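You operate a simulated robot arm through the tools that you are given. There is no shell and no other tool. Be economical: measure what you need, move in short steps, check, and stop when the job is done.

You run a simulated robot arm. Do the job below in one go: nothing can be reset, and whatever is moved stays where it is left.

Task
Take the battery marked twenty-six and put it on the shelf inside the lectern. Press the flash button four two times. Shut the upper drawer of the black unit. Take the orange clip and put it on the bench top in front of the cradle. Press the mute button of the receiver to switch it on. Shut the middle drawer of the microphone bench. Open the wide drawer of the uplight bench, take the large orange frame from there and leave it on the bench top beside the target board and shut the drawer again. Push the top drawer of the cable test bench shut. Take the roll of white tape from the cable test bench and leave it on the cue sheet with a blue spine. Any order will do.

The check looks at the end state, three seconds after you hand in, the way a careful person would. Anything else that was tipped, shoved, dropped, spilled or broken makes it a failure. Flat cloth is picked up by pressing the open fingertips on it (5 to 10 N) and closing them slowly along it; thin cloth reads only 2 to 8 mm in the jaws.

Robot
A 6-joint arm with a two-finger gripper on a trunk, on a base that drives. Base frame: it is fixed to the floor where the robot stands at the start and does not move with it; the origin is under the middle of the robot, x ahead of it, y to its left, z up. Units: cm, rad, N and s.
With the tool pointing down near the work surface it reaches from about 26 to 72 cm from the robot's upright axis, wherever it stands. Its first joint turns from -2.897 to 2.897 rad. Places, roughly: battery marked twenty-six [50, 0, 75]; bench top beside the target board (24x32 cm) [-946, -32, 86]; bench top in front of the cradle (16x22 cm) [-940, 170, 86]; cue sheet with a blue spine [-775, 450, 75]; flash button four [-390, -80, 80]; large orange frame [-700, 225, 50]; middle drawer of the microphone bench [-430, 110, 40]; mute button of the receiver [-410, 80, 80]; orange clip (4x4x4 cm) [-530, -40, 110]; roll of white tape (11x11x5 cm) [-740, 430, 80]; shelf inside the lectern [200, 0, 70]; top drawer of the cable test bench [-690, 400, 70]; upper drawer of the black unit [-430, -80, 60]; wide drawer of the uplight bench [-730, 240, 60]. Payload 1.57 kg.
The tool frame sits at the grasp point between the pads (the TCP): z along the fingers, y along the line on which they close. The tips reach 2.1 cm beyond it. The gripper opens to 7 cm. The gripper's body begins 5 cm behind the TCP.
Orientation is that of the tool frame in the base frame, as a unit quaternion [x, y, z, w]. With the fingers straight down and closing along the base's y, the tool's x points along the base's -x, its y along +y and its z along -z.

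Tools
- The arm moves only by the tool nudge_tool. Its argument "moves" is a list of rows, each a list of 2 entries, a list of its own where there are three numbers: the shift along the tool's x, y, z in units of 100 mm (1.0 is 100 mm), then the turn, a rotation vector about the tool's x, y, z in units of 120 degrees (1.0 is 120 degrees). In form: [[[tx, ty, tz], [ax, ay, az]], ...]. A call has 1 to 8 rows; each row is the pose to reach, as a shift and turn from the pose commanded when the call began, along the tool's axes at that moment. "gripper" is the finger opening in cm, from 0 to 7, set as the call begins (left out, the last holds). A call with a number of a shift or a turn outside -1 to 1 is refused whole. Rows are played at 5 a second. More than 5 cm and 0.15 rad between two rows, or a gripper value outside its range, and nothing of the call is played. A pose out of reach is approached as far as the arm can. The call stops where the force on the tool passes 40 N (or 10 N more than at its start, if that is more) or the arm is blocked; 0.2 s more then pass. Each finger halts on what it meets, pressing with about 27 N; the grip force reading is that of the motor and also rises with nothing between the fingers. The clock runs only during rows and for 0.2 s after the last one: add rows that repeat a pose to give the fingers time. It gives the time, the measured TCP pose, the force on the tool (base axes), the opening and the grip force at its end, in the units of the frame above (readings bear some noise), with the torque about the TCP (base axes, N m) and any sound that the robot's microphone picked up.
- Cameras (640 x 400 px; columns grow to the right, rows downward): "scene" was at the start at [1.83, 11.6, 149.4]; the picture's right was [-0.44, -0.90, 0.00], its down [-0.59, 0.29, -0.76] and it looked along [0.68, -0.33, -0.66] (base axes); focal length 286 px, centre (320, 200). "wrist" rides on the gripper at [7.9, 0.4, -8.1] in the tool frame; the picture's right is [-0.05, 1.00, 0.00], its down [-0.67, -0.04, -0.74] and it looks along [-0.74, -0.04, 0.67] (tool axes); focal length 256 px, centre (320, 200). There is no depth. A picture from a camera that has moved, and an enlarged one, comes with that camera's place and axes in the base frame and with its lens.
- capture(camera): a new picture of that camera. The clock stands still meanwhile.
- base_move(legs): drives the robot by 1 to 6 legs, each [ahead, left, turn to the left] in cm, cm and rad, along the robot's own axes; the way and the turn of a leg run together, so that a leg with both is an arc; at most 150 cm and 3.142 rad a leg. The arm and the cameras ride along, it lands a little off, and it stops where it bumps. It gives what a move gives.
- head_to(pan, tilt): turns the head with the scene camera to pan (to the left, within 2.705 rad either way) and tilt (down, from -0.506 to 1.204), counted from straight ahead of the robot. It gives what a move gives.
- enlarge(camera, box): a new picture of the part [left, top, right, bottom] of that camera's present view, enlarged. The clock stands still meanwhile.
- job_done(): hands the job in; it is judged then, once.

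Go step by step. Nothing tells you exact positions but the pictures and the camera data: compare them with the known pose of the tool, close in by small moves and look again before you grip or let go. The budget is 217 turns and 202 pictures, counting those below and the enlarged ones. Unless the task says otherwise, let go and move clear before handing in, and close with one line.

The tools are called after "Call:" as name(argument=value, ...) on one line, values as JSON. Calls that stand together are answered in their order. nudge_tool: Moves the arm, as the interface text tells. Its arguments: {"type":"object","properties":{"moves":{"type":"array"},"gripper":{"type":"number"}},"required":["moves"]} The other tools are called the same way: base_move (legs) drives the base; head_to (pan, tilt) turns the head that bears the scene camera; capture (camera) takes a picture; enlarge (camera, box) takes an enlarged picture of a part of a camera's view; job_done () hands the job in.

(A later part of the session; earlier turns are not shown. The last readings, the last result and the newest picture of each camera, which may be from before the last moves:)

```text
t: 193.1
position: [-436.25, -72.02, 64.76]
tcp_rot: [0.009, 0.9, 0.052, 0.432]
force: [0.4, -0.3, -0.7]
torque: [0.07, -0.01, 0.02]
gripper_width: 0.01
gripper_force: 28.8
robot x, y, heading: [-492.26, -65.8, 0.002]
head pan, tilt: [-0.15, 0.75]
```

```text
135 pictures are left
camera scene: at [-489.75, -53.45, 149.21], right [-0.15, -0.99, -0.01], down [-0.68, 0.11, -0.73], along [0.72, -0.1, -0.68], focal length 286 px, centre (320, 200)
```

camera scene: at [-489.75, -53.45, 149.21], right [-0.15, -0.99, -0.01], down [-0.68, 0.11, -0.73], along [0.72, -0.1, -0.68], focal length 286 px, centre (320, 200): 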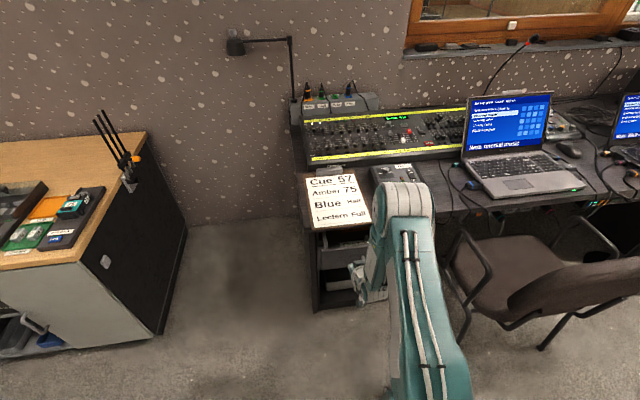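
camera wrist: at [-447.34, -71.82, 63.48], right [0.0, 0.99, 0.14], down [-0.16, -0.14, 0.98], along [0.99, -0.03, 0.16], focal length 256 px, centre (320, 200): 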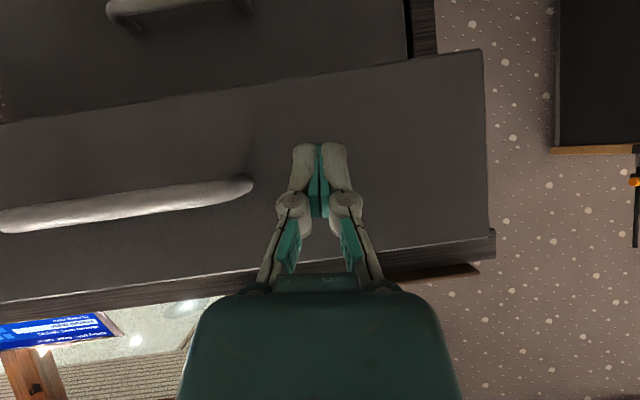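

Beside the handle now. Push on in parts.

Call:
base_move(legs=[[7, 0, 0]])

Call:
capture(camera="wrist")

Call:
enlarge(camera="scene", box=[290, 160, 450, 260])

```text
t: 194.1
position: [-429.12, -70.99, 64.74]
tcp_rot: [0.006, 0.901, 0.046, 0.432]
force: [0.4, 0.2, -0.9]
torque: [-0.01, -0.02, -0.05]
gripper_width: 0.0
gripper_force: 28.8
robot x, y, heading: [-485.38, -66.04, -0.001]
head pan, tilt: [-0.15, 0.75]
```

```text
134 pictures are left
camera wrist: at [-440.25, -70.88, 63.59], right [0.01, 0.99, 0.13], down [-0.16, -0.13, 0.98], along [0.99, -0.03, 0.16], focal length 256 px, centre (320, 200)
```

wrist: 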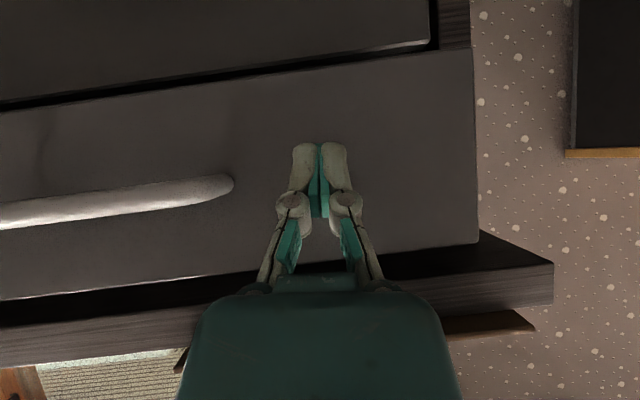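

```text
4.00 times, centred on (370, 210) of scene
camera zoom: at [-482.61, -51.4, 149.04], right [-0.15, -0.99, 0.0], down [-0.68, 0.1, -0.73], along [0.72, -0.11, -0.68], focal length 1145 px, centre (120, 160)
```

zoom: 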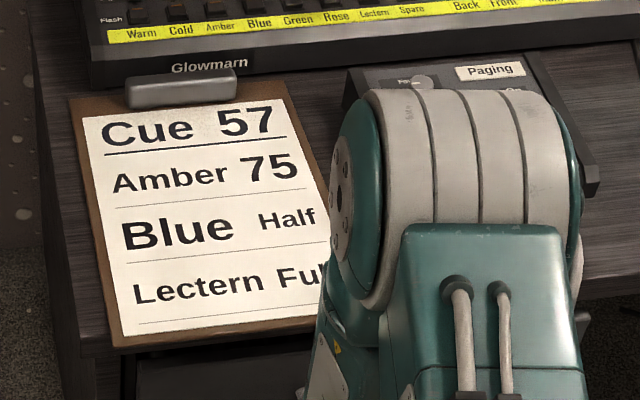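

The desk top overhangs the drawer, so I'll ease back, drop 2.5 cm, then push in gently.

Call:
nudge_tool(moves=[[[0.06, 0, -0.08], [0, 0, 0]], [[0.26, 0, 0.07], [0, 0, 0]], [[0.2, 0, 0.15], [0, 0, 0]], [[0.14, 0, 0.23], [0, 0, 0]], [[0.08, 0, 0.31], [0, 0, 0]]])

Call:
capture(camera="wrist")

```text
t: 195.3
position: [-427.21, -70.94, 62.25]
tcp_rot: [0.006, 0.901, 0.049, 0.432]
force: [-0.4, 0.1, -0.2]
torque: [0.01, 0.02, -0.01]
gripper_width: 0.01
gripper_force: 28.5
out of reach, approached as far as the arm can: row 2
robot x, y, heading: [-484.84, -66.16, 0.0]
head pan, tilt: [-0.15, 0.75]
```

```text
132 pictures are left
camera wrist: at [-438.45, -70.85, 61.0], right [0.0, 0.99, 0.14], down [-0.16, -0.13, 0.98], along [0.99, -0.02, 0.16], focal length 256 px, centre (320, 200)
```

wrist: 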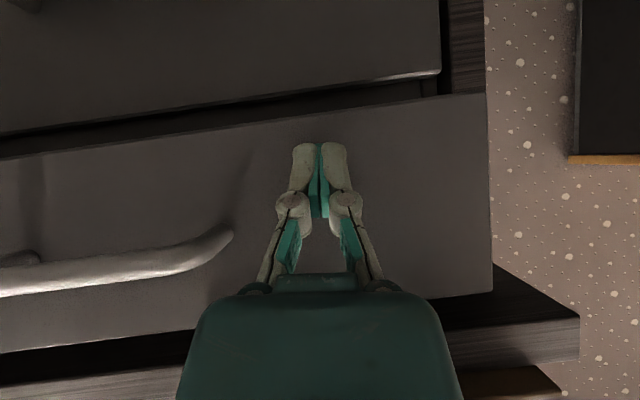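

Continue the push.

Call:
nudge_tool(moves=[[[-0.06, 0, 0.08], [0, 0, 0]], [[-0.12, 0, 0.16], [0, 0, 0]], [[-0.18, 0, 0.235], [0, 0, 0]]])

Call:
capture(camera="wrist")

```text
t: 196.1
position: [-424.34, -70.81, 62.04]
tcp_rot: [0.007, 0.9, 0.048, 0.432]
force: [0.5, -0.9, 0.1]
torque: [0.0, 0.01, -0.04]
gripper_width: 0.0
gripper_force: 28.5
robot x, y, heading: [-485.15, -65.55, 0.004]
head pan, tilt: [-0.15, 0.75]
```

```text
131 pictures are left
camera wrist: at [-435.52, -70.71, 60.91], right [0.0, 0.99, 0.13], down [-0.16, -0.13, 0.98], along [0.99, -0.03, 0.16], focal length 256 px, centre (320, 200)
```

wrist: 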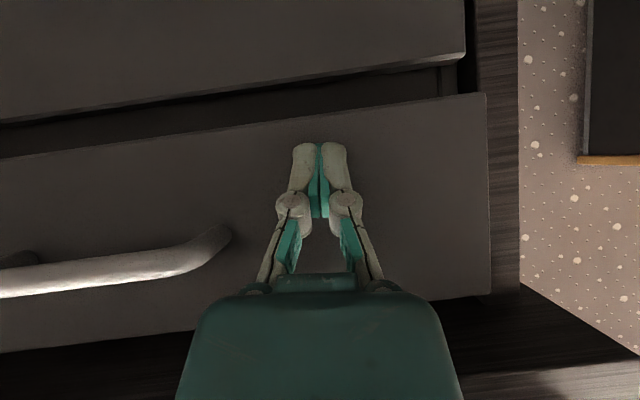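

Still no stop. Continue a little further until force builds.

Call:
nudge_tool(moves=[[[-0.06, 0, 0.08], [0, 0, 0]], [[-0.12, 0, 0.16], [0, 0, 0]], [[-0.15, 0, 0.195], [0, 0, 0]]])

Call:
capture(camera="wrist")

```text
t: 196.8
position: [-422.52, -70.77, 61.64]
tcp_rot: [0.008, 0.903, 0.048, 0.427]
force: [-5.5, 0.7, 1.8]
torque: [0.02, 0.03, -0.02]
gripper_width: 0.0
gripper_force: 28.7
robot x, y, heading: [-485.05, -66.45, -0.0]
head pan, tilt: [-0.15, 0.75]
stopped in row 3: the force on the tool passed its limit at 48 N (the readings are from after the stop); the commanded pose is now the measured one
```

```text
130 pictures are left
camera wrist: at [-433.72, -70.66, 60.6], right [0.01, 0.99, 0.13], down [-0.15, -0.13, 0.98], along [0.99, -0.03, 0.15], focal length 256 px, centre (320, 200)
```

wrist: 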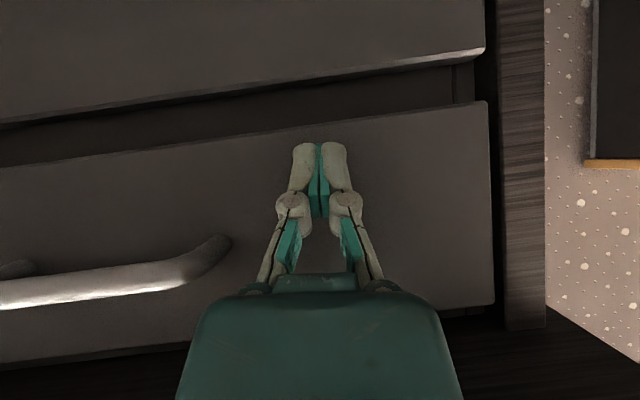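

It hit a stop. Back off and inspect.

Call:
base_move(legs=[[-14, 0, 0]])

Call:
capture(camera="wrist")

Call:
capture(camera="scene")

```text
t: 198.2
position: [-436.42, -70.77, 61.72]
tcp_rot: [0.008, 0.902, 0.048, 0.428]
force: [0.9, 0.3, -0.6]
torque: [0.0, 0.02, -0.01]
gripper_width: 0.0
gripper_force: 28.7
robot x, y, heading: [-499.06, -66.07, -0.004]
head pan, tilt: [-0.15, 0.75]
```

```text
129 pictures are left
camera wrist: at [-447.72, -70.63, 60.64], right [0.01, 0.99, 0.13], down [-0.15, -0.13, 0.98], along [0.99, -0.03, 0.15], focal length 256 px, centre (320, 200)
```

wrist: 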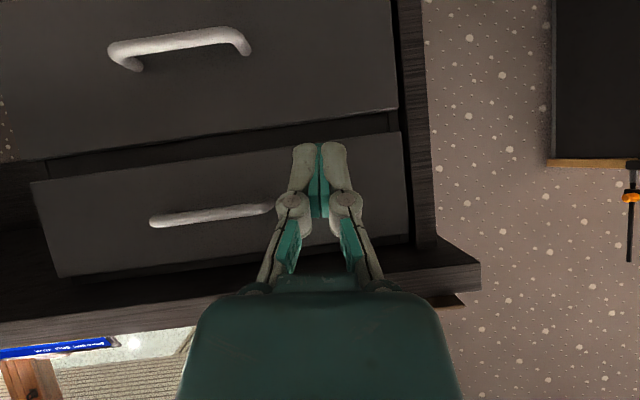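

```text
128 pictures are left
camera scene: at [-496.73, -51.84, 149.08], right [-0.15, -0.99, 0.0], down [-0.68, 0.1, -0.73], along [0.72, -0.11, -0.68], focal length 286 px, centre (320, 200)
```

scene: 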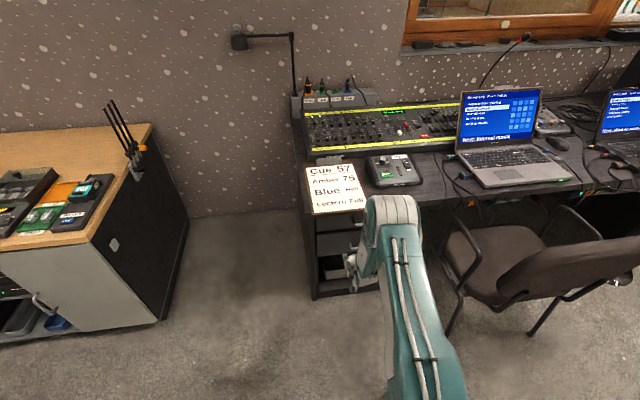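

The drawer looks flush. Now raise the arm, return to vertical, and look at the lighting desk.

Call:
nudge_tool(moves=[[[-0.2, 0, -0.3], [0, 0.05, 0]], [[-0.4, 0, -0.6], [0, 0.1, 0]], [[-0.65, 0, -0.8], [0, 0.15, 0]], [[-0.9, 0, -1.0], [0, 0.2, 0]]])

Call:
nudge_tool(moves=[[[-0.1, -0.1, -0.3], [0.01, 0.06, 0]], [[-0.2, -0.2, -0.6], [0.02, 0.12, 0]], [[-0.3, -0.3, -0.8], [0.03, 0.18, 0]], [[-0.35, -0.3, -1.0], [0.045, 0.23, 0]]])

Call:
nudge_tool(moves=[[[0, 0, -0.4], [0, 0, 0]], [[0, 0, -0.8], [0, 0, 0]], [[0, 0, -1.0], [0, 0, 0]]])

Call:
enlarge(camera="scene", box=[295, 85, 475, 200])

```text
t: 199.2
position: [-438.36, -71.95, 74.91]
tcp_rot: [0.016, 0.969, 0.053, 0.242]
force: [-1.7, 0.7, -0.5]
torque: [-0.08, -0.11, 0.04]
gripper_width: 0.01
gripper_force: 28.8
out of reach, approached as far as the arm can: row 4
robot x, y, heading: [-499.58, -66.31, 0.0]
head pan, tilt: [-0.15, 0.75]
```

```text
t: 200.2
position: [-439.81, -76.07, 84.75]
tcp_rot: [-0.002, 1.0, 0.001, -0.008]
force: [-0.2, -0.1, -0.8]
torque: [0.02, -0.01, -0.03]
gripper_width: 0.0
gripper_force: 28.8
out of reach, approached as far as the arm can: row 1
robot x, y, heading: [-499.31, -66.05, 0.002]
head pan, tilt: [-0.15, 0.75]
```

```text
t: 201.0
position: [-439.88, -76.1, 94.72]
tcp_rot: [-0.003, 1.0, 0.0, -0.007]
force: [-1.0, -0.1, 0.1]
torque: [-0.02, 0.0, 0.0]
gripper_width: 0.01
gripper_force: 28.7
robot x, y, heading: [-499.47, -66.01, 0.001]
head pan, tilt: [-0.15, 0.75]
```

```text
3.48 times, centred on (385, 142) of scene
camera zoom: at [-496.74, -51.84, 149.08], right [-0.15, -0.99, 0.0], down [-0.68, 0.1, -0.73], along [0.72, -0.11, -0.68], focal length 996 px, centre (94, 400)
```

zoom: 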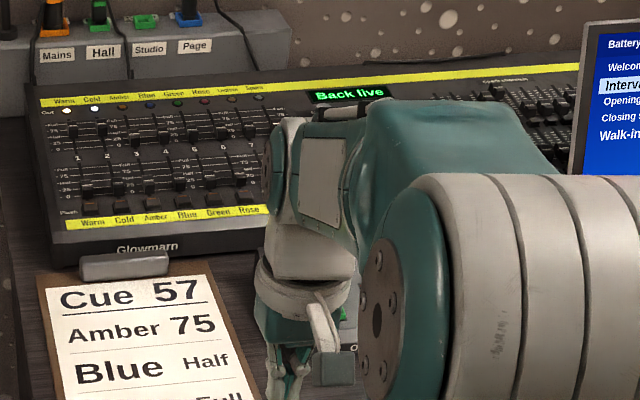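

Flash buttons sit in the bottom row of the lighting desk; four is "Blue". I'll drive closer and view from the wrist.

Call:
base_move(legs=[[30, 0, 0]])

Call:
capture(camera="wrist")

Call:
capture(camera="scene")

```text
t: 203.0
position: [-410.47, -76.28, 94.62]
tcp_rot: [-0.001, 1.0, 0.002, -0.007]
force: [0.3, -0.6, -0.3]
torque: [-0.02, 0.03, 0.01]
gripper_width: 0.0
gripper_force: 28.7
robot x, y, heading: [-470.06, -66.3, -0.004]
head pan, tilt: [-0.15, 0.75]
```

```text
126 pictures are left
camera wrist: at [-418.18, -75.92, 102.82], right [0.05, 1.0, 0.0], down [0.68, -0.04, 0.74], along [0.73, -0.04, -0.68], focal length 256 px, centre (320, 200)
```

wrist: 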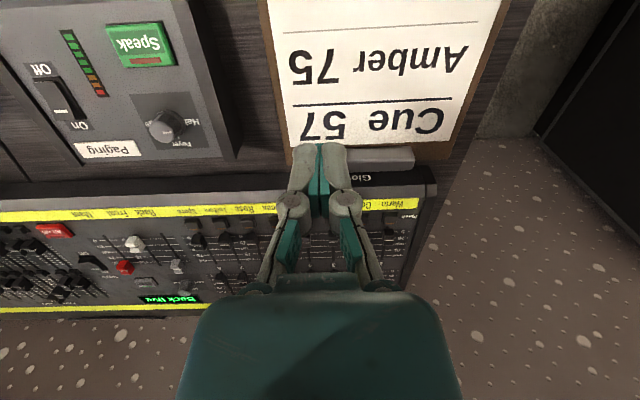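

```text
125 pictures are left
camera scene: at [-467.22, -51.87, 149.08], right [-0.15, -0.99, 0.0], down [-0.68, 0.1, -0.73], along [0.72, -0.11, -0.68], focal length 286 px, centre (320, 200)
```

scene: 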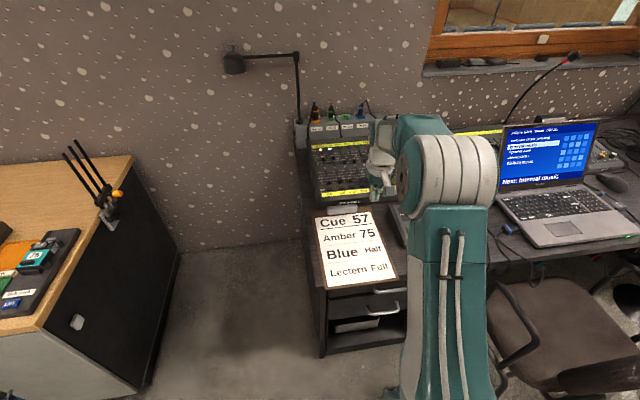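

Drive 10 cm closer and extend to see the buttons clearly.

Call:
base_move(legs=[[9, 0, 0]])

Call:
nudge_tool(moves=[[[-0.4, 0, 0], [0, 0, 0]], [[-0.7, 0, 0], [0, 0, 0]]])

Call:
enlarge(camera="wrist", box=[150, 20, 470, 220])

```text
t: 204.1
position: [-401.61, -76.23, 94.82]
tcp_rot: [-0.002, 1.0, 0.001, -0.007]
force: [-0.2, -0.9, 0.3]
torque: [-0.01, 0.01, 0.0]
gripper_width: 0.01
gripper_force: 28.3
robot x, y, heading: [-460.88, -66.38, -0.002]
head pan, tilt: [-0.15, 0.75]
```

```text
t: 204.7
position: [-394.31, -76.03, 94.79]
tcp_rot: [-0.002, 1.0, 0.002, -0.007]
force: [0.2, 0.5, 0.5]
torque: [0.01, 0.0, -0.03]
gripper_width: 0.0
gripper_force: 29.0
robot x, y, heading: [-461.52, -66.2, -0.004]
head pan, tilt: [-0.15, 0.75]
```

```text
2.00 times, centred on (310, 120) of wrist
camera zoom: at [-402.17, -75.67, 102.83], right [0.05, 1.0, 0.0], down [0.68, -0.04, 0.74], along [0.74, -0.04, -0.68], focal length 512 px, centre (340, 360)
```

zoom: 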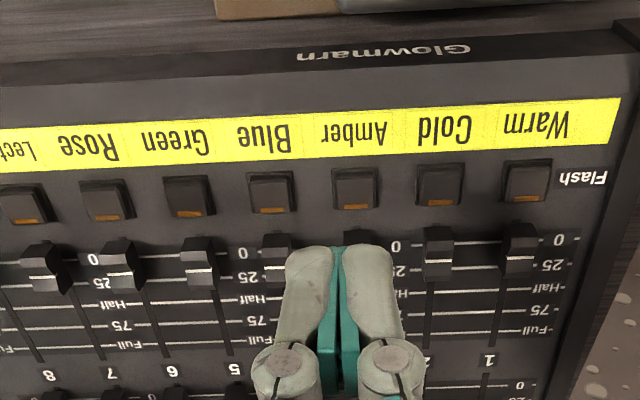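

Button four (Blue) is at about (−389.6, −79.7). I'll creep 4 cm closer with the base, move above it and lower part-way.

Call:
base_move(legs=[[4, 0, 0]])

Call:
nudge_tool(moves=[[[0, -0.36, 0.2], [0, 0, 0]], [[0, -0.36, 0.5], [0, 0, 0]]])

Call:
capture(camera="wrist")

```text
t: 205.6
position: [-390.42, -76.0, 94.54]
tcp_rot: [-0.002, 1.0, 0.002, -0.007]
force: [0.3, 0.5, 0.3]
torque: [0.0, -0.01, 0.01]
gripper_width: 0.0
gripper_force: 28.2
robot x, y, heading: [-456.87, -66.21, -0.001]
head pan, tilt: [-0.15, 0.75]
```

```text
t: 206.2
position: [-390.36, -79.53, 89.66]
tcp_rot: [-0.002, 1.0, 0.002, -0.007]
force: [0.1, -0.4, 0.1]
torque: [0.02, 0.02, 0.02]
gripper_width: 0.0
gripper_force: 28.9
robot x, y, heading: [-456.92, -66.08, 0.001]
head pan, tilt: [-0.15, 0.75]
```

```text
123 pictures are left
camera wrist: at [-398.18, -79.31, 97.81], right [0.05, 1.0, 0.0], down [0.68, -0.03, 0.74], along [0.74, -0.03, -0.68], focal length 256 px, centre (320, 200)
```

wrist: 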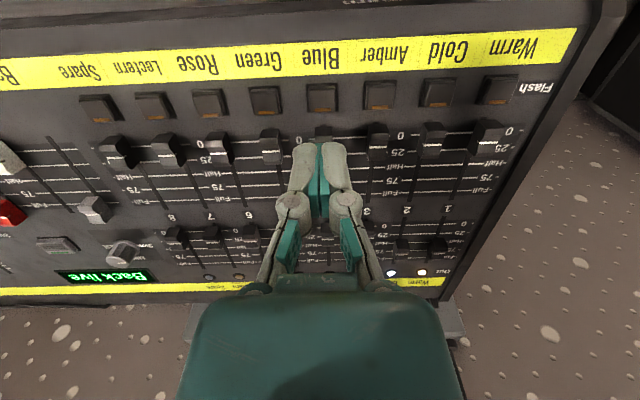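

Directly above Blue. Lower 5 cm and look.

Call:
nudge_tool(moves=[[[0, 0, 0.25], [0, 0, 0]], [[0, 0, 0.45], [0, 0, 0]]])

Call:
capture(camera="wrist")

```text
t: 206.8
position: [-390.57, -79.56, 85.17]
tcp_rot: [-0.004, 1.0, 0.002, -0.005]
force: [0.6, 0.7, 0.4]
torque: [0.01, -0.02, -0.02]
gripper_width: 0.0
gripper_force: 28.7
robot x, y, heading: [-456.88, -66.02, 0.004]
head pan, tilt: [-0.15, 0.75]
```

```text
122 pictures are left
camera wrist: at [-398.3, -79.28, 93.26], right [0.05, 1.0, 0.0], down [0.67, -0.03, 0.74], along [0.74, -0.03, -0.68], focal length 256 px, centre (320, 200)
```

wrist: 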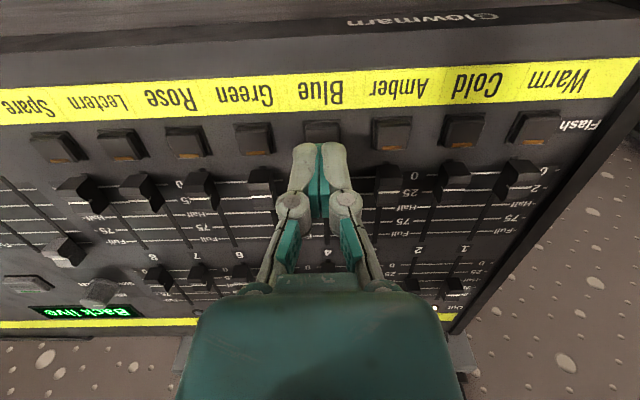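

Aligned. First press.

Call:
nudge_tool(moves=[[[-0.03, 0, 0.12], [0, 0, 0]], [[-0.03, 0, 0.18], [0, 0, 0]], [[-0.03, 0, 0.23], [0, 0, 0]]])

```text
t: 207.6
position: [-390.15, -79.39, 83.03]
tcp_rot: [-0.002, 1.0, 0.0, -0.006]
force: [-0.3, -0.8, 1.3]
torque: [-0.03, -0.01, -0.01]
gripper_width: 0.59
gripper_force: 28.7
robot x, y, heading: [-456.7, -66.27, 0.003]
head pan, tilt: [-0.15, 0.75]
```

Contact is starting; press a bit further.

Call:
nudge_tool(moves=[[[0, 0, 0.03], [0, 0, 0]], [[0, 0, 0.05], [0, 0, 0]]])

```text
t: 208.2
position: [-390.36, -79.46, 82.56]
tcp_rot: [-0.003, 1.0, 0.001, -0.005]
force: [1.0, -0.4, 10.1]
torque: [0.0, -0.09, 0.0]
gripper_width: 0.61
gripper_force: 28.5
robot x, y, heading: [-456.72, -65.4, 0.0]
head pan, tilt: [-0.15, 0.75]
heard: click
```

Click one. Lift about 2 cm, then press again.

Call:
nudge_tool(moves=[[[0, 0, -0.1], [0, 0, 0]], [[0, 0, -0.22], [0, 0, 0]], [[0, 0, -0.22], [0, 0, 0]], [[0, 0, -0.22], [0, 0, 0]]])

Call:
capture(camera="wrist")

```text
t: 209.2
position: [-390.37, -79.45, 84.77]
tcp_rot: [-0.003, 1.0, 0.002, -0.006]
force: [0.5, 0.1, -0.3]
torque: [0.01, 0.01, -0.02]
gripper_width: 0.04
gripper_force: 28.7
robot x, y, heading: [-456.82, -65.94, -0.003]
head pan, tilt: [-0.15, 0.75]
```

```text
121 pictures are left
camera wrist: at [-398.01, -79.16, 92.86], right [0.05, 1.0, 0.0], down [0.68, -0.03, 0.74], along [0.74, -0.03, -0.68], focal length 256 px, centre (320, 200)
```

wrist: 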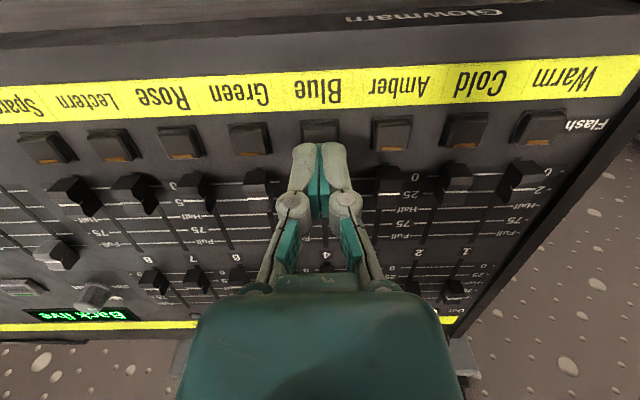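

Second press.

Call:
nudge_tool(moves=[[[0, 0, 0.1], [0, 0, 0]], [[0, 0, 0.17], [0, 0, 0]], [[0, 0, 0.21], [0, 0, 0]], [[0, 0, 0.23], [0, 0, 0]]])

```text
t: 210.2
position: [-390.26, -79.45, 82.57]
tcp_rot: [-0.003, 1.0, 0.001, -0.006]
force: [-0.3, 0.2, 13.2]
torque: [0.02, -0.09, 0.03]
gripper_width: 0.58
gripper_force: 28.9
robot x, y, heading: [-456.81, -66.16, -0.002]
head pan, tilt: [-0.15, 0.75]
heard: click
```

Second click. Lift well clear and check the desk.

Call:
nudge_tool(moves=[[[0, 0, -0.3], [0, 0, 0]], [[0, 0, -0.7], [0, 0, 0]], [[0, 0, -1.0], [0, 0, 0]]])

Call:
nudge_tool(moves=[[[0, 0.4, -0.4], [0, 0, 0]], [[0, 0.6, -0.8], [0, 0, 0]]])

Call:
capture(camera="wrist")

Call:
head_to(pan=-1.8, tilt=0.4)

Call:
capture(camera="scene")

Call:
head_to(pan=2.6, tilt=0.4)

Call:
capture(camera="scene")

```text
t: 211.0
position: [-390.31, -79.44, 92.43]
tcp_rot: [-0.003, 1.0, 0.001, -0.006]
force: [-0.1, 0.1, -0.4]
torque: [-0.01, 0.02, 0.04]
gripper_width: 0.0
gripper_force: 28.6
robot x, y, heading: [-457.08, -66.01, -0.0]
head pan, tilt: [-0.15, 0.75]
```

```text
refused: row 1 steps farther than a row can; nothing moved
```

```text
120 pictures are left
camera wrist: at [-398.01, -79.2, 100.55], right [0.05, 1.0, 0.0], down [0.68, -0.03, 0.74], along [0.73, -0.03, -0.68], focal length 256 px, centre (320, 200)
```

wrist: 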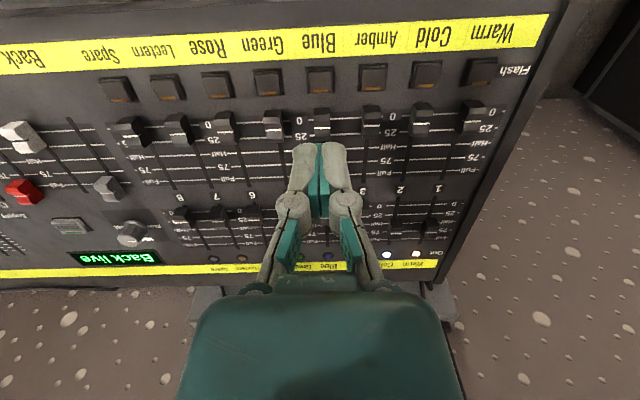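

```text
t: 212.7
position: [-390.29, -79.46, 92.58]
tcp_rot: [-0.002, 1.0, 0.001, -0.006]
force: [0.0, 0.4, 0.3]
torque: [-0.01, -0.01, 0.01]
gripper_width: 0.0
gripper_force: 29.0
robot x, y, heading: [-456.84, -66.07, 0.004]
head pan, tilt: [-1.799, 0.4]
```

```text
119 pictures are left
camera scene: at [-464.53, -59.69, 152.21], right [-0.97, 0.23, 0.0], down [0.09, 0.38, -0.92], along [-0.21, -0.9, -0.39], focal length 286 px, centre (320, 200)
```

scene: 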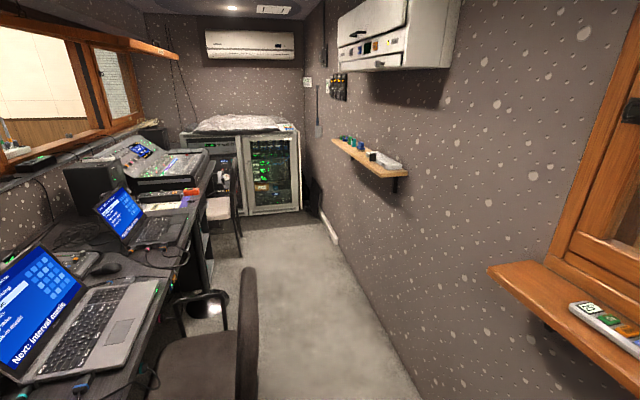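

```text
t: 216.2
position: [-390.22, -79.47, 92.56]
tcp_rot: [-0.003, 1.0, 0.002, -0.007]
force: [-0.1, -0.1, -0.8]
torque: [-0.01, 0.02, -0.01]
gripper_width: 0.0
gripper_force: 28.4
robot x, y, heading: [-456.64, -65.89, -0.002]
head pan, tilt: [2.601, 0.4]
```

```text
118 pictures are left
camera scene: at [-470.37, -45.89, 152.22], right [0.52, 0.86, 0.0], down [0.33, -0.2, -0.92], along [-0.79, 0.48, -0.39], focal length 286 px, centre (320, 200)
```

scene: 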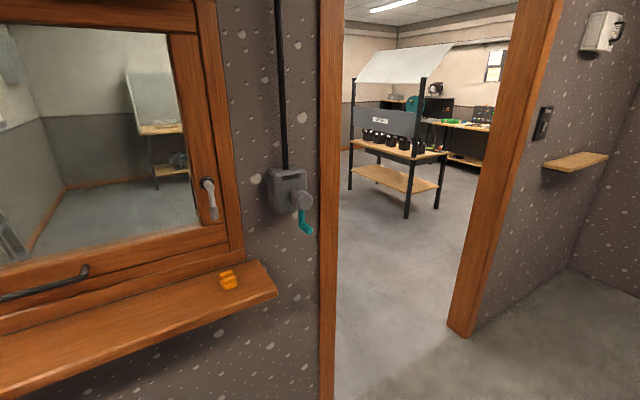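

Faders untouched, all good. The orange clip is on the window ledge at about (−526, −37, 109). I'll retract and raise the arm, back off, and turn to face −x.

Call:
nudge_tool(moves=[[[0.3, 0, -0.3], [0, 0, 0]], [[0.6, 0, -0.6], [0, 0, 0]], [[0.9, 0, -0.9], [0, 0, 0]], [[1.0, 0, -1.0], [0, 0, 0]]], gripper=6)

Call:
nudge_tool(moves=[[[0.3, 0, -0.3], [0, 0, 0]], [[0.6, 0, -0.6], [0, 0, 0]], [[0.9, 0, -0.9], [0, 0, 0]], [[1.0, 0, -1.0], [0, 0, 0]]])

Call:
nudge_tool(moves=[[[0, 0, -0.3], [0, 0, 0]], [[0, 0, -0.6], [0, 0, 0]]])

```text
t: 217.2
position: [-400.21, -79.73, 102.32]
tcp_rot: [-0.003, 1.0, 0.003, -0.005]
force: [-0.5, 0.7, -0.1]
torque: [0.02, 0.05, 0.02]
gripper_width: 6.03
gripper_force: 0.0
robot x, y, heading: [-457.26, -66.15, -0.001]
head pan, tilt: [2.601, 0.4]
```

```text
t: 218.2
position: [-409.91, -79.68, 112.62]
tcp_rot: [-0.003, 1.0, 0.001, -0.006]
force: [0.3, 0.0, 0.1]
torque: [-0.01, 0.0, 0.02]
gripper_width: 6.0
gripper_force: 0.0
robot x, y, heading: [-456.85, -66.0, -0.001]
head pan, tilt: [2.601, 0.4]
```

```text
t: 218.8
position: [-409.81, -79.61, 118.48]
tcp_rot: [-0.002, 1.0, 0.002, -0.007]
force: [0.7, -0.4, 0.2]
torque: [0.01, 0.01, -0.03]
gripper_width: 6.0
gripper_force: 0.0
robot x, y, heading: [-456.63, -66.08, -0.001]
head pan, tilt: [2.601, 0.4]
```

Call:
base_move(legs=[[-12, 0, 0], [0, 15, 0], [0, 0, 3.14]])

Call:
head_to(pan=0.0, tilt=0.6)

Call:
capture(camera="scene")

Call:
capture(camera="wrist")

```text
t: 228.3
position: [-515.19, -36.51, 118.6]
tcp_rot: [1.0, -0.011, 0.007, 0.0]
force: [-0.5, -0.1, -0.2]
torque: [-0.02, -0.01, -0.01]
gripper_width: 6.03
gripper_force: 0.0
robot x, y, heading: [-469.04, -51.38, 3.116]
head pan, tilt: [2.601, 0.4]
```

```text
t: 230.6
position: [-515.25, -36.52, 118.49]
tcp_rot: [1.0, -0.011, 0.007, 0.001]
force: [-0.9, -0.5, 0.8]
torque: [0.01, 0.04, 0.02]
gripper_width: 6.0
gripper_force: 0.0
robot x, y, heading: [-468.7, -51.6, 3.117]
head pan, tilt: [0.0, 0.6]
```

```text
117 pictures are left
camera scene: at [-471.9, -66.71, 150.37], right [0.03, 1.0, 0.0], down [0.57, -0.01, -0.82], along [-0.82, 0.02, -0.57], focal length 286 px, centre (320, 200)
```

scene: 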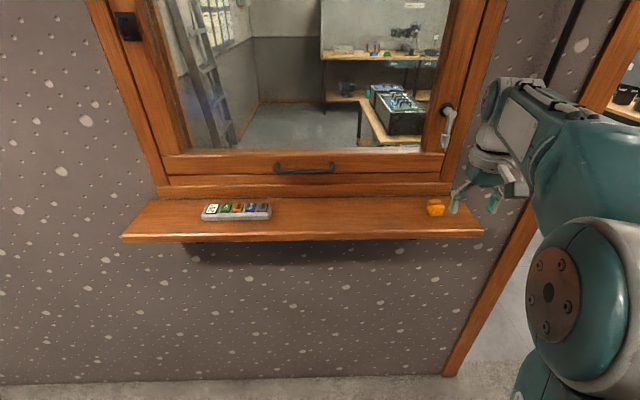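

```text
116 pictures are left
camera wrist: at [-507.29, -37.16, 126.65], right [-0.07, -1.0, 0.0], down [-0.67, 0.05, 0.74], along [-0.73, 0.05, -0.68], focal length 256 px, centre (320, 200)
```

wrist: 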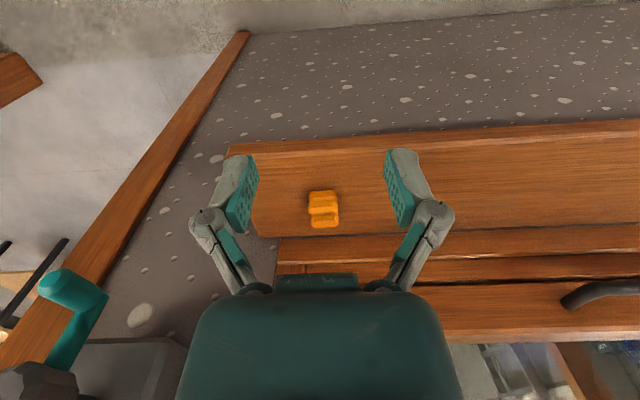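

Clip triangulates to (−529, −36.1, 107.6). Move above it and lower part-way.

Call:
nudge_tool(moves=[[[-0.4, -0.02, 0], [0, 0, 0]], [[-0.8, -0.04, 0], [0, 0, 0]], [[-1.0, -0.04, 0], [0, 0, 0]]])

Call:
nudge_tool(moves=[[[-0.38, -0.02, 0], [0, 0, 0.015]], [[-0.38, -0.02, 0.3], [0, 0, 0.015]], [[-0.38, -0.02, 0.5], [0, 0, 0.015]]])

Call:
capture(camera="wrist")

Call:
enlarge(camera="scene", box=[380, 140, 540, 240])

```text
t: 231.4
position: [-525.3, -35.83, 118.32]
tcp_rot: [1.0, -0.011, 0.007, 0.001]
force: [-0.4, -0.6, 0.6]
torque: [-0.03, 0.02, -0.01]
gripper_width: 6.0
gripper_force: 0.0
robot x, y, heading: [-468.44, -51.31, 3.116]
head pan, tilt: [0.0, 0.6]
```

```text
t: 232.2
position: [-529.01, -35.74, 113.55]
tcp_rot: [1.0, -0.027, 0.006, 0.001]
force: [10.4, -0.9, 4.6]
torque: [0.08, 1.13, 0.06]
gripper_width: 6.0
gripper_force: 0.1
robot x, y, heading: [-468.64, -51.16, 3.116]
head pan, tilt: [0.0, 0.6]
```

```text
115 pictures are left
camera wrist: at [-521.01, -36.62, 121.57], right [-0.1, -0.99, 0.0], down [-0.67, 0.07, 0.74], along [-0.73, 0.08, -0.68], focal length 256 px, centre (320, 200)
```

wrist: 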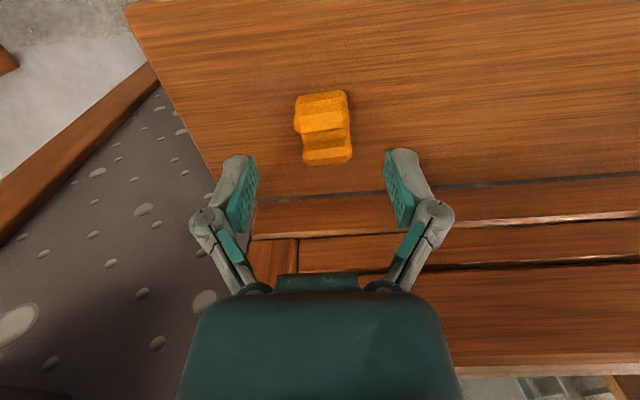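

```text
4.00 times, centred on (460, 190) of scene
camera zoom: at [-471.83, -66.71, 150.37], right [0.03, 1.0, 0.0], down [0.57, -0.01, -0.82], along [-0.82, 0.02, -0.57], focal length 1145 px, centre (-240, 240)
```

zoom: 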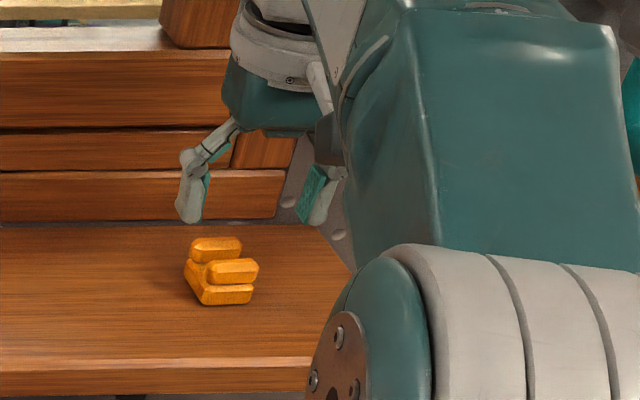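

The hand touches the window frame (10 N), so I'll ease back at once and tilt the tool 30° so the fingers reach in.

Call:
nudge_tool(moves=[[[0.15, 0, -0.05], [0, 0, 0]], [[0.35, 0, -0.15], [0, -0.06, 0]], [[0.4, 0, -0.2], [0, -0.12, 0]], [[0.4, 0, -0.2], [0, -0.18, 0]], [[0.4, 0, -0.2], [0, -0.24, 0]], [[0.4, 0, -0.2], [0, -0.27, 0]]])

Call:
capture(camera="wrist")

Call:
capture(camera="scene")

```text
t: 233.6
position: [-525.0, -35.8, 115.53]
tcp_rot: [0.961, -0.025, -0.274, -0.005]
force: [0.1, 0.1, -0.7]
torque: [0.01, 0.03, -0.01]
gripper_width: 6.0
gripper_force: 0.1
robot x, y, heading: [-468.74, -51.42, 3.117]
head pan, tilt: [0.0, 0.6]
```

```text
113 pictures are left
camera wrist: at [-513.95, -36.91, 118.09], right [-0.1, -0.99, 0.03], down [-0.17, 0.05, 0.98], along [-0.98, 0.09, -0.18], focal length 256 px, centre (320, 200)
```

wrist: 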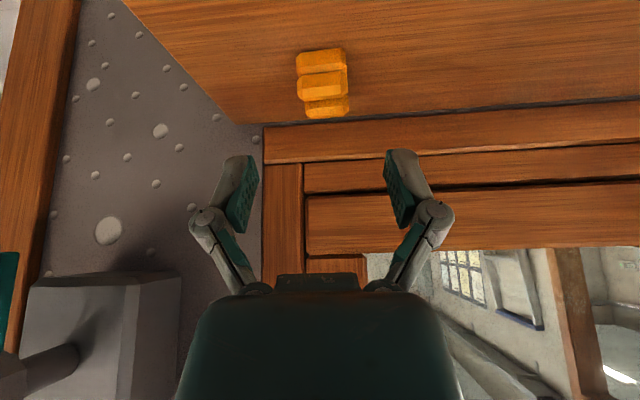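

```text
112 pictures are left
camera scene: at [-471.91, -66.71, 150.37], right [0.03, 1.0, 0.0], down [0.57, -0.01, -0.82], along [-0.82, 0.02, -0.57], focal length 286 px, centre (320, 200)
```

scene: 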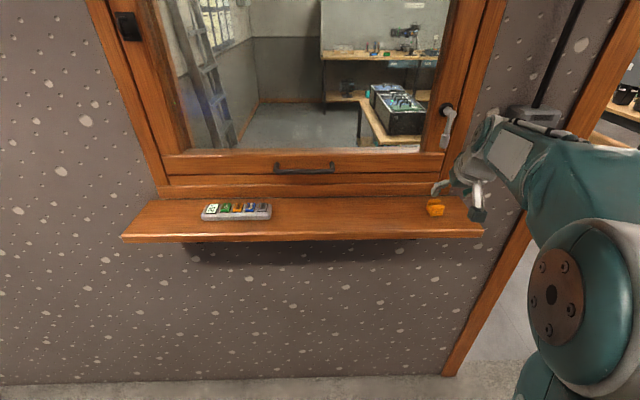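

Clip is centred between the fingers; approach along the tool axis in steps.

Call:
nudge_tool(moves=[[[0.03, 0.02, 0.3], [0, 0, 0]], [[0.05, 0.02, 0.55], [0, 0, 0]], [[0.06, 0.02, 0.68], [0, 0, 0]]])

Call:
capture(camera="wrist")

Call:
enlarge(camera="scene", box=[380, 150, 540, 250])

```text
t: 234.4
position: [-528.11, -36.11, 109.44]
tcp_rot: [0.962, -0.025, -0.273, -0.005]
force: [0.6, 0.1, 0.2]
torque: [0.02, -0.02, -0.03]
gripper_width: 5.99
gripper_force: 0.0
robot x, y, heading: [-468.58, -51.14, 3.11]
head pan, tilt: [0.0, 0.6]
```

```text
111 pictures are left
camera wrist: at [-517.01, -37.15, 112.0], right [-0.1, -0.99, 0.03], down [-0.17, 0.05, 0.98], along [-0.98, 0.09, -0.18], focal length 256 px, centre (320, 200)
```

wrist: 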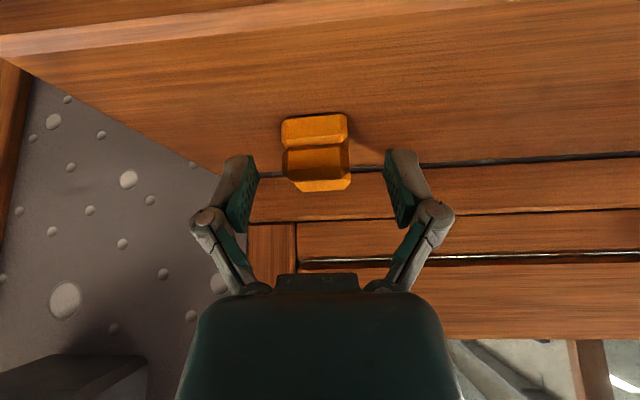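

```text
4.00 times, centred on (460, 200) of scene
camera zoom: at [-471.93, -66.7, 150.37], right [0.03, 1.0, 0.0], down [0.57, -0.01, -0.82], along [-0.82, 0.02, -0.57], focal length 1145 px, centre (-240, 200)
```

zoom: 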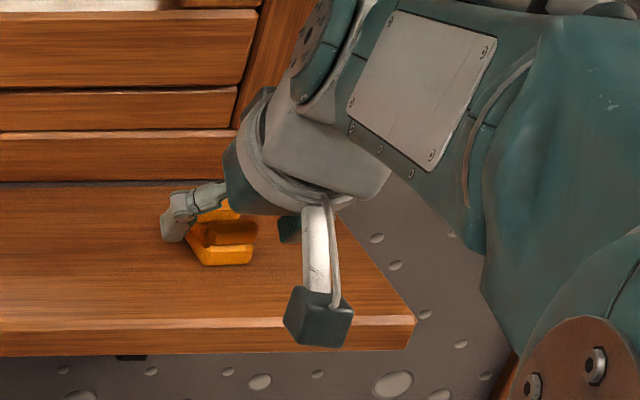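

Go in 0.8 cm more and close.

Call:
nudge_tool(moves=[[[0.02, -0.03, 0.04], [0, 0, 0]], [[0.03, -0.03, 0.08], [0, 0, 0]]])

Call:
nudge_tool(moves=[[[0, 0, 0], [0, 0, 0]], [[0, 0, 0], [0, 0, 0]], [[0, 0, 0], [0, 0, 0]]], gripper=1.5)

Call:
capture(camera="wrist")

```text
t: 235.0
position: [-528.31, -35.65, 108.51]
tcp_rot: [0.962, -0.025, -0.273, -0.007]
force: [0.3, 0.2, 0.3]
torque: [0.03, 0.0, -0.01]
gripper_width: 6.0
gripper_force: 0.1
robot x, y, heading: [-468.53, -51.31, 3.117]
head pan, tilt: [0.0, 0.6]
```

```text
t: 235.8
position: [-528.15, -35.64, 108.76]
tcp_rot: [0.961, -0.024, -0.275, -0.005]
force: [0.0, 1.9, 13.0]
torque: [0.05, 0.17, 0.05]
gripper_width: 3.19
gripper_force: 27.4
robot x, y, heading: [-468.78, -51.29, 3.113]
head pan, tilt: [0.0, 0.6]
```

```text
109 pictures are left
camera wrist: at [-517.14, -36.68, 111.29], right [-0.1, -0.99, 0.03], down [-0.17, 0.05, 0.98], along [-0.98, 0.09, -0.17], focal length 256 px, centre (320, 200)
```

wrist: 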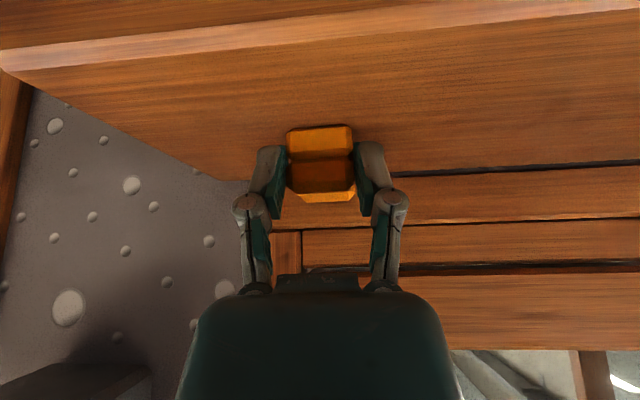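

Gripped. Lift and retract.

Call:
nudge_tool(moves=[[[0, 0, -0.2], [0, 0, 0]], [[0.1, 0, -0.5], [0, 0, 0]], [[0.3, 0, -0.8], [0, 0, 0]], [[0.5, 0, -1.0], [0, 0, 0]]])

Call:
capture(camera="wrist")

```text
t: 236.8
position: [-518.5, -35.87, 114.56]
tcp_rot: [0.962, -0.026, -0.273, -0.006]
force: [0.0, 0.5, -0.2]
torque: [0.0, 0.0, 0.03]
gripper_width: 3.18
gripper_force: 27.5
robot x, y, heading: [-468.63, -51.32, 3.109]
head pan, tilt: [0.0, 0.6]
```

```text
108 pictures are left
camera wrist: at [-507.5, -37.13, 117.17], right [-0.1, -0.99, 0.03], down [-0.17, 0.05, 0.98], along [-0.98, 0.09, -0.18], focal length 256 px, centre (320, 200)
```

wrist: 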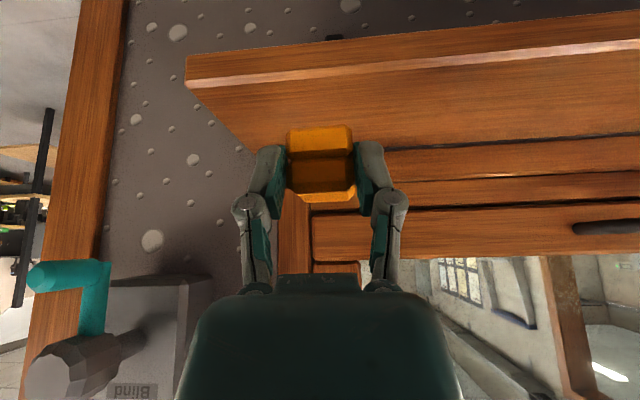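

Untilt and pull the arm in for driving through the doorway.

Call:
nudge_tool(moves=[[[0.3, 0, 0], [0, 0.05, 0]], [[0.5, 0, 0], [0, 0.11, 0]], [[0.7, 0, 0.05], [0, 0.17, 0]], [[0.8, 0, 0.1], [0, 0.22, 0]], [[0.9, 0, 0.14], [0, 0.265, 0]]])

Call:
head_to(pan=-0.7, tilt=0.5)

Call:
capture(camera="scene")

```text
t: 238.0
position: [-511.75, -36.61, 108.35]
tcp_rot: [1.0, -0.026, 0.003, 0.001]
force: [-0.2, 0.6, 0.4]
torque: [-0.01, -0.03, 0.01]
gripper_width: 3.2
gripper_force: 26.8
robot x, y, heading: [-468.39, -51.44, 3.113]
head pan, tilt: [0.0, 0.6]
```

```text
t: 239.1
position: [-511.67, -36.41, 108.35]
tcp_rot: [1.0, -0.026, 0.001, 0.001]
force: [-0.1, 0.2, -1.5]
torque: [0.01, 0.01, -0.01]
gripper_width: 3.22
gripper_force: 26.5
robot x, y, heading: [-468.98, -51.18, 3.112]
head pan, tilt: [-0.7, 0.499]
```

```text
107 pictures are left
camera scene: at [-469.87, -60.9, 151.28], right [0.66, 0.75, 0.0], down [0.36, -0.32, -0.88], along [-0.66, 0.58, -0.48], focal length 286 px, centre (320, 200)
```

scene: 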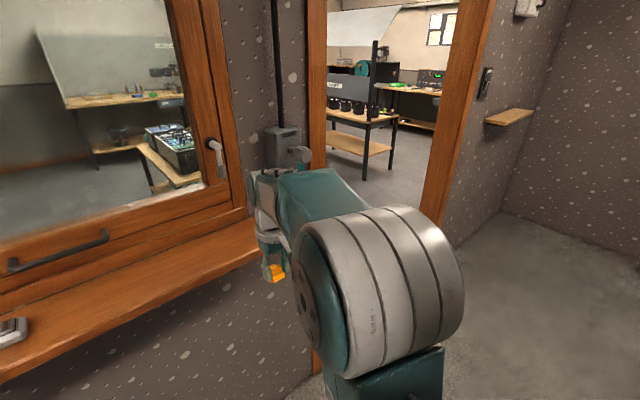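

Call:
nudge_tool(moves=[[[0.3, 0, 0.1], [0, 0, 0]], [[0.6, 0, 0.3], [0, 0, 0]], [[0.7, 0, 0.5], [0, 0, 0]]])

Call:
base_move(legs=[[0, 0, 0.03], [0, -103, 0]])

Call:
head_to(pan=0, tilt=0.4)

Call:
capture(camera="scene")

```text
t: 239.9
position: [-504.68, -36.93, 103.22]
tcp_rot: [1.0, -0.026, 0.001, 0.001]
force: [0.7, 1.1, -1.0]
torque: [0.01, 0.02, 0.01]
gripper_width: 3.18
gripper_force: 26.6
robot x, y, heading: [-468.62, -50.95, 3.117]
head pan, tilt: [-0.7, 0.499]
```

```text
t: 245.5
position: [-504.96, 64.21, 103.28]
tcp_rot: [1.0, -0.015, 0.001, 0.002]
force: [0.6, 0.1, 0.6]
torque: [0.03, -0.02, -0.01]
gripper_width: 3.15
gripper_force: 26.9
robot x, y, heading: [-468.49, 50.91, 3.14]
head pan, tilt: [-0.7, 0.499]
```

```text
t: 246.6
position: [-504.89, 64.23, 103.39]
tcp_rot: [1.0, -0.015, 0.0, 0.001]
force: [0.1, -0.3, -0.2]
torque: [0.03, 0.01, -0.02]
gripper_width: 3.14
gripper_force: 27.2
robot x, y, heading: [-468.73, 50.21, 3.135]
head pan, tilt: [0.0, 0.4]
```

```text
106 pictures are left
camera scene: at [-471.96, 35.15, 152.19], right [0.0, 1.0, 0.0], down [0.39, 0.0, -0.92], along [-0.92, 0.0, -0.39], focal length 286 px, centre (320, 200)
```

scene: 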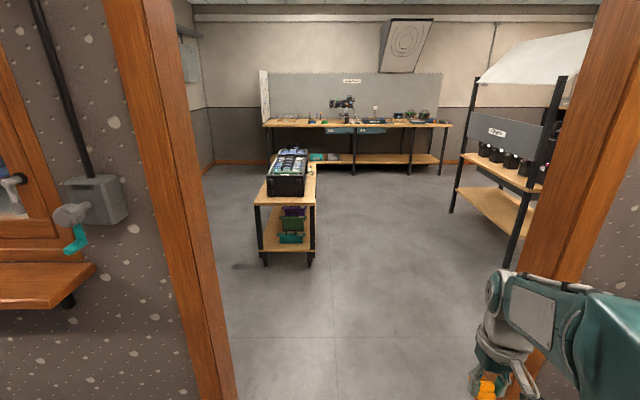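

The doorway spans y≈1–95; I'm centred at 50. Driving through into the workshop.

Call:
base_move(legs=[[0, 2, 0.006], [150, 0, 0]])

Call:
capture(camera="scene")

Call:
head_to(pan=-1.1, tilt=0.4)

Call:
capture(camera="scene")

```text
t: 254.6
position: [-658.84, 64.15, 103.27]
tcp_rot: [1.0, -0.022, 0.001, 0.001]
force: [0.1, 1.0, 0.2]
torque: [0.01, 0.02, 0.02]
gripper_width: 3.13
gripper_force: 27.8
robot x, y, heading: [-622.64, 49.92, 3.127]
head pan, tilt: [0.0, 0.4]
```

```text
105 pictures are left
camera scene: at [-626.3, 34.52, 152.19], right [0.02, 1.0, 0.0], down [0.39, -0.01, -0.92], along [-0.92, 0.02, -0.39], focal length 286 px, centre (320, 200)
```

scene: 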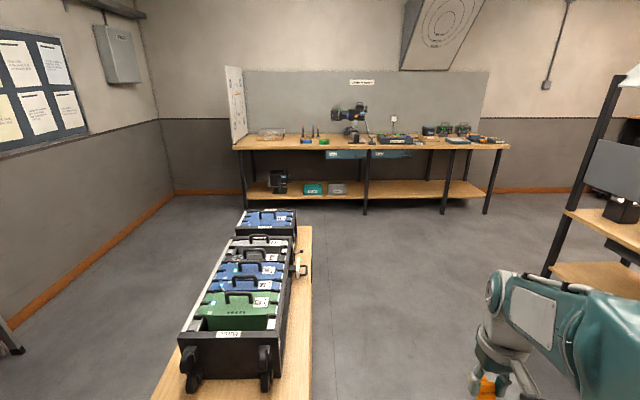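

```text
t: 255.9
position: [-658.92, 64.06, 103.33]
tcp_rot: [1.0, -0.021, 0.001, 0.001]
force: [0.6, -1.1, -1.2]
torque: [0.02, 0.03, 0.02]
gripper_width: 3.14
gripper_force: 26.9
robot x, y, heading: [-622.5, 49.94, 3.121]
head pan, tilt: [-1.1, 0.4]
```

```text
104 pictures are left
camera scene: at [-621.1, 42.68, 152.2], right [0.9, 0.44, 0.0], down [0.17, -0.35, -0.92], along [-0.4, 0.83, -0.39], focal length 286 px, centre (320, 200)
```

scene: 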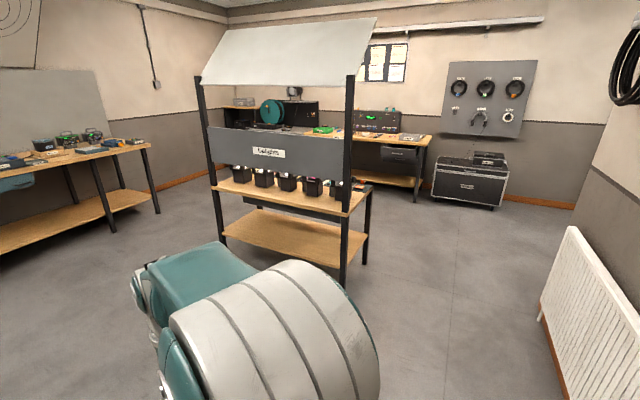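

The back bench (x≈−950) holds the cradle and target-board spots. I'll pass right of the cart toward it.

Call:
base_move(legs=[[0, -30, 0.018], [150, 0, 0], [60, 0, 0]])

Call:
head_to(pan=-0.3, tilt=0.45)

Call:
capture(camera="scene")

```text
t: 268.0
position: [-867.9, 97.02, 103.23]
tcp_rot: [1.0, -0.02, 0.001, 0.001]
force: [0.0, 0.5, -0.7]
torque: [-0.01, 0.01, 0.03]
gripper_width: 3.11
gripper_force: 27.2
robot x, y, heading: [-831.31, 82.65, 3.127]
head pan, tilt: [-1.1, 0.4]
```

```text
t: 269.1
position: [-867.9, 96.94, 103.32]
tcp_rot: [1.0, -0.02, 0.0, 0.0]
force: [-0.2, -0.6, -0.9]
torque: [-0.01, 0.01, 0.0]
gripper_width: 3.12
gripper_force: 26.8
robot x, y, heading: [-831.84, 83.06, 3.129]
head pan, tilt: [-0.3, 0.45]
```

```text
103 pictures are left
camera scene: at [-834.64, 70.32, 151.73], right [0.31, 0.95, 0.0], down [0.41, -0.13, -0.9], along [-0.86, 0.28, -0.44], focal length 286 px, centre (320, 200)
```

scene: 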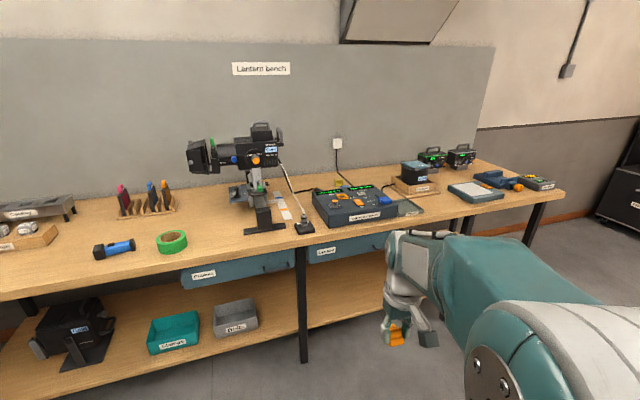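

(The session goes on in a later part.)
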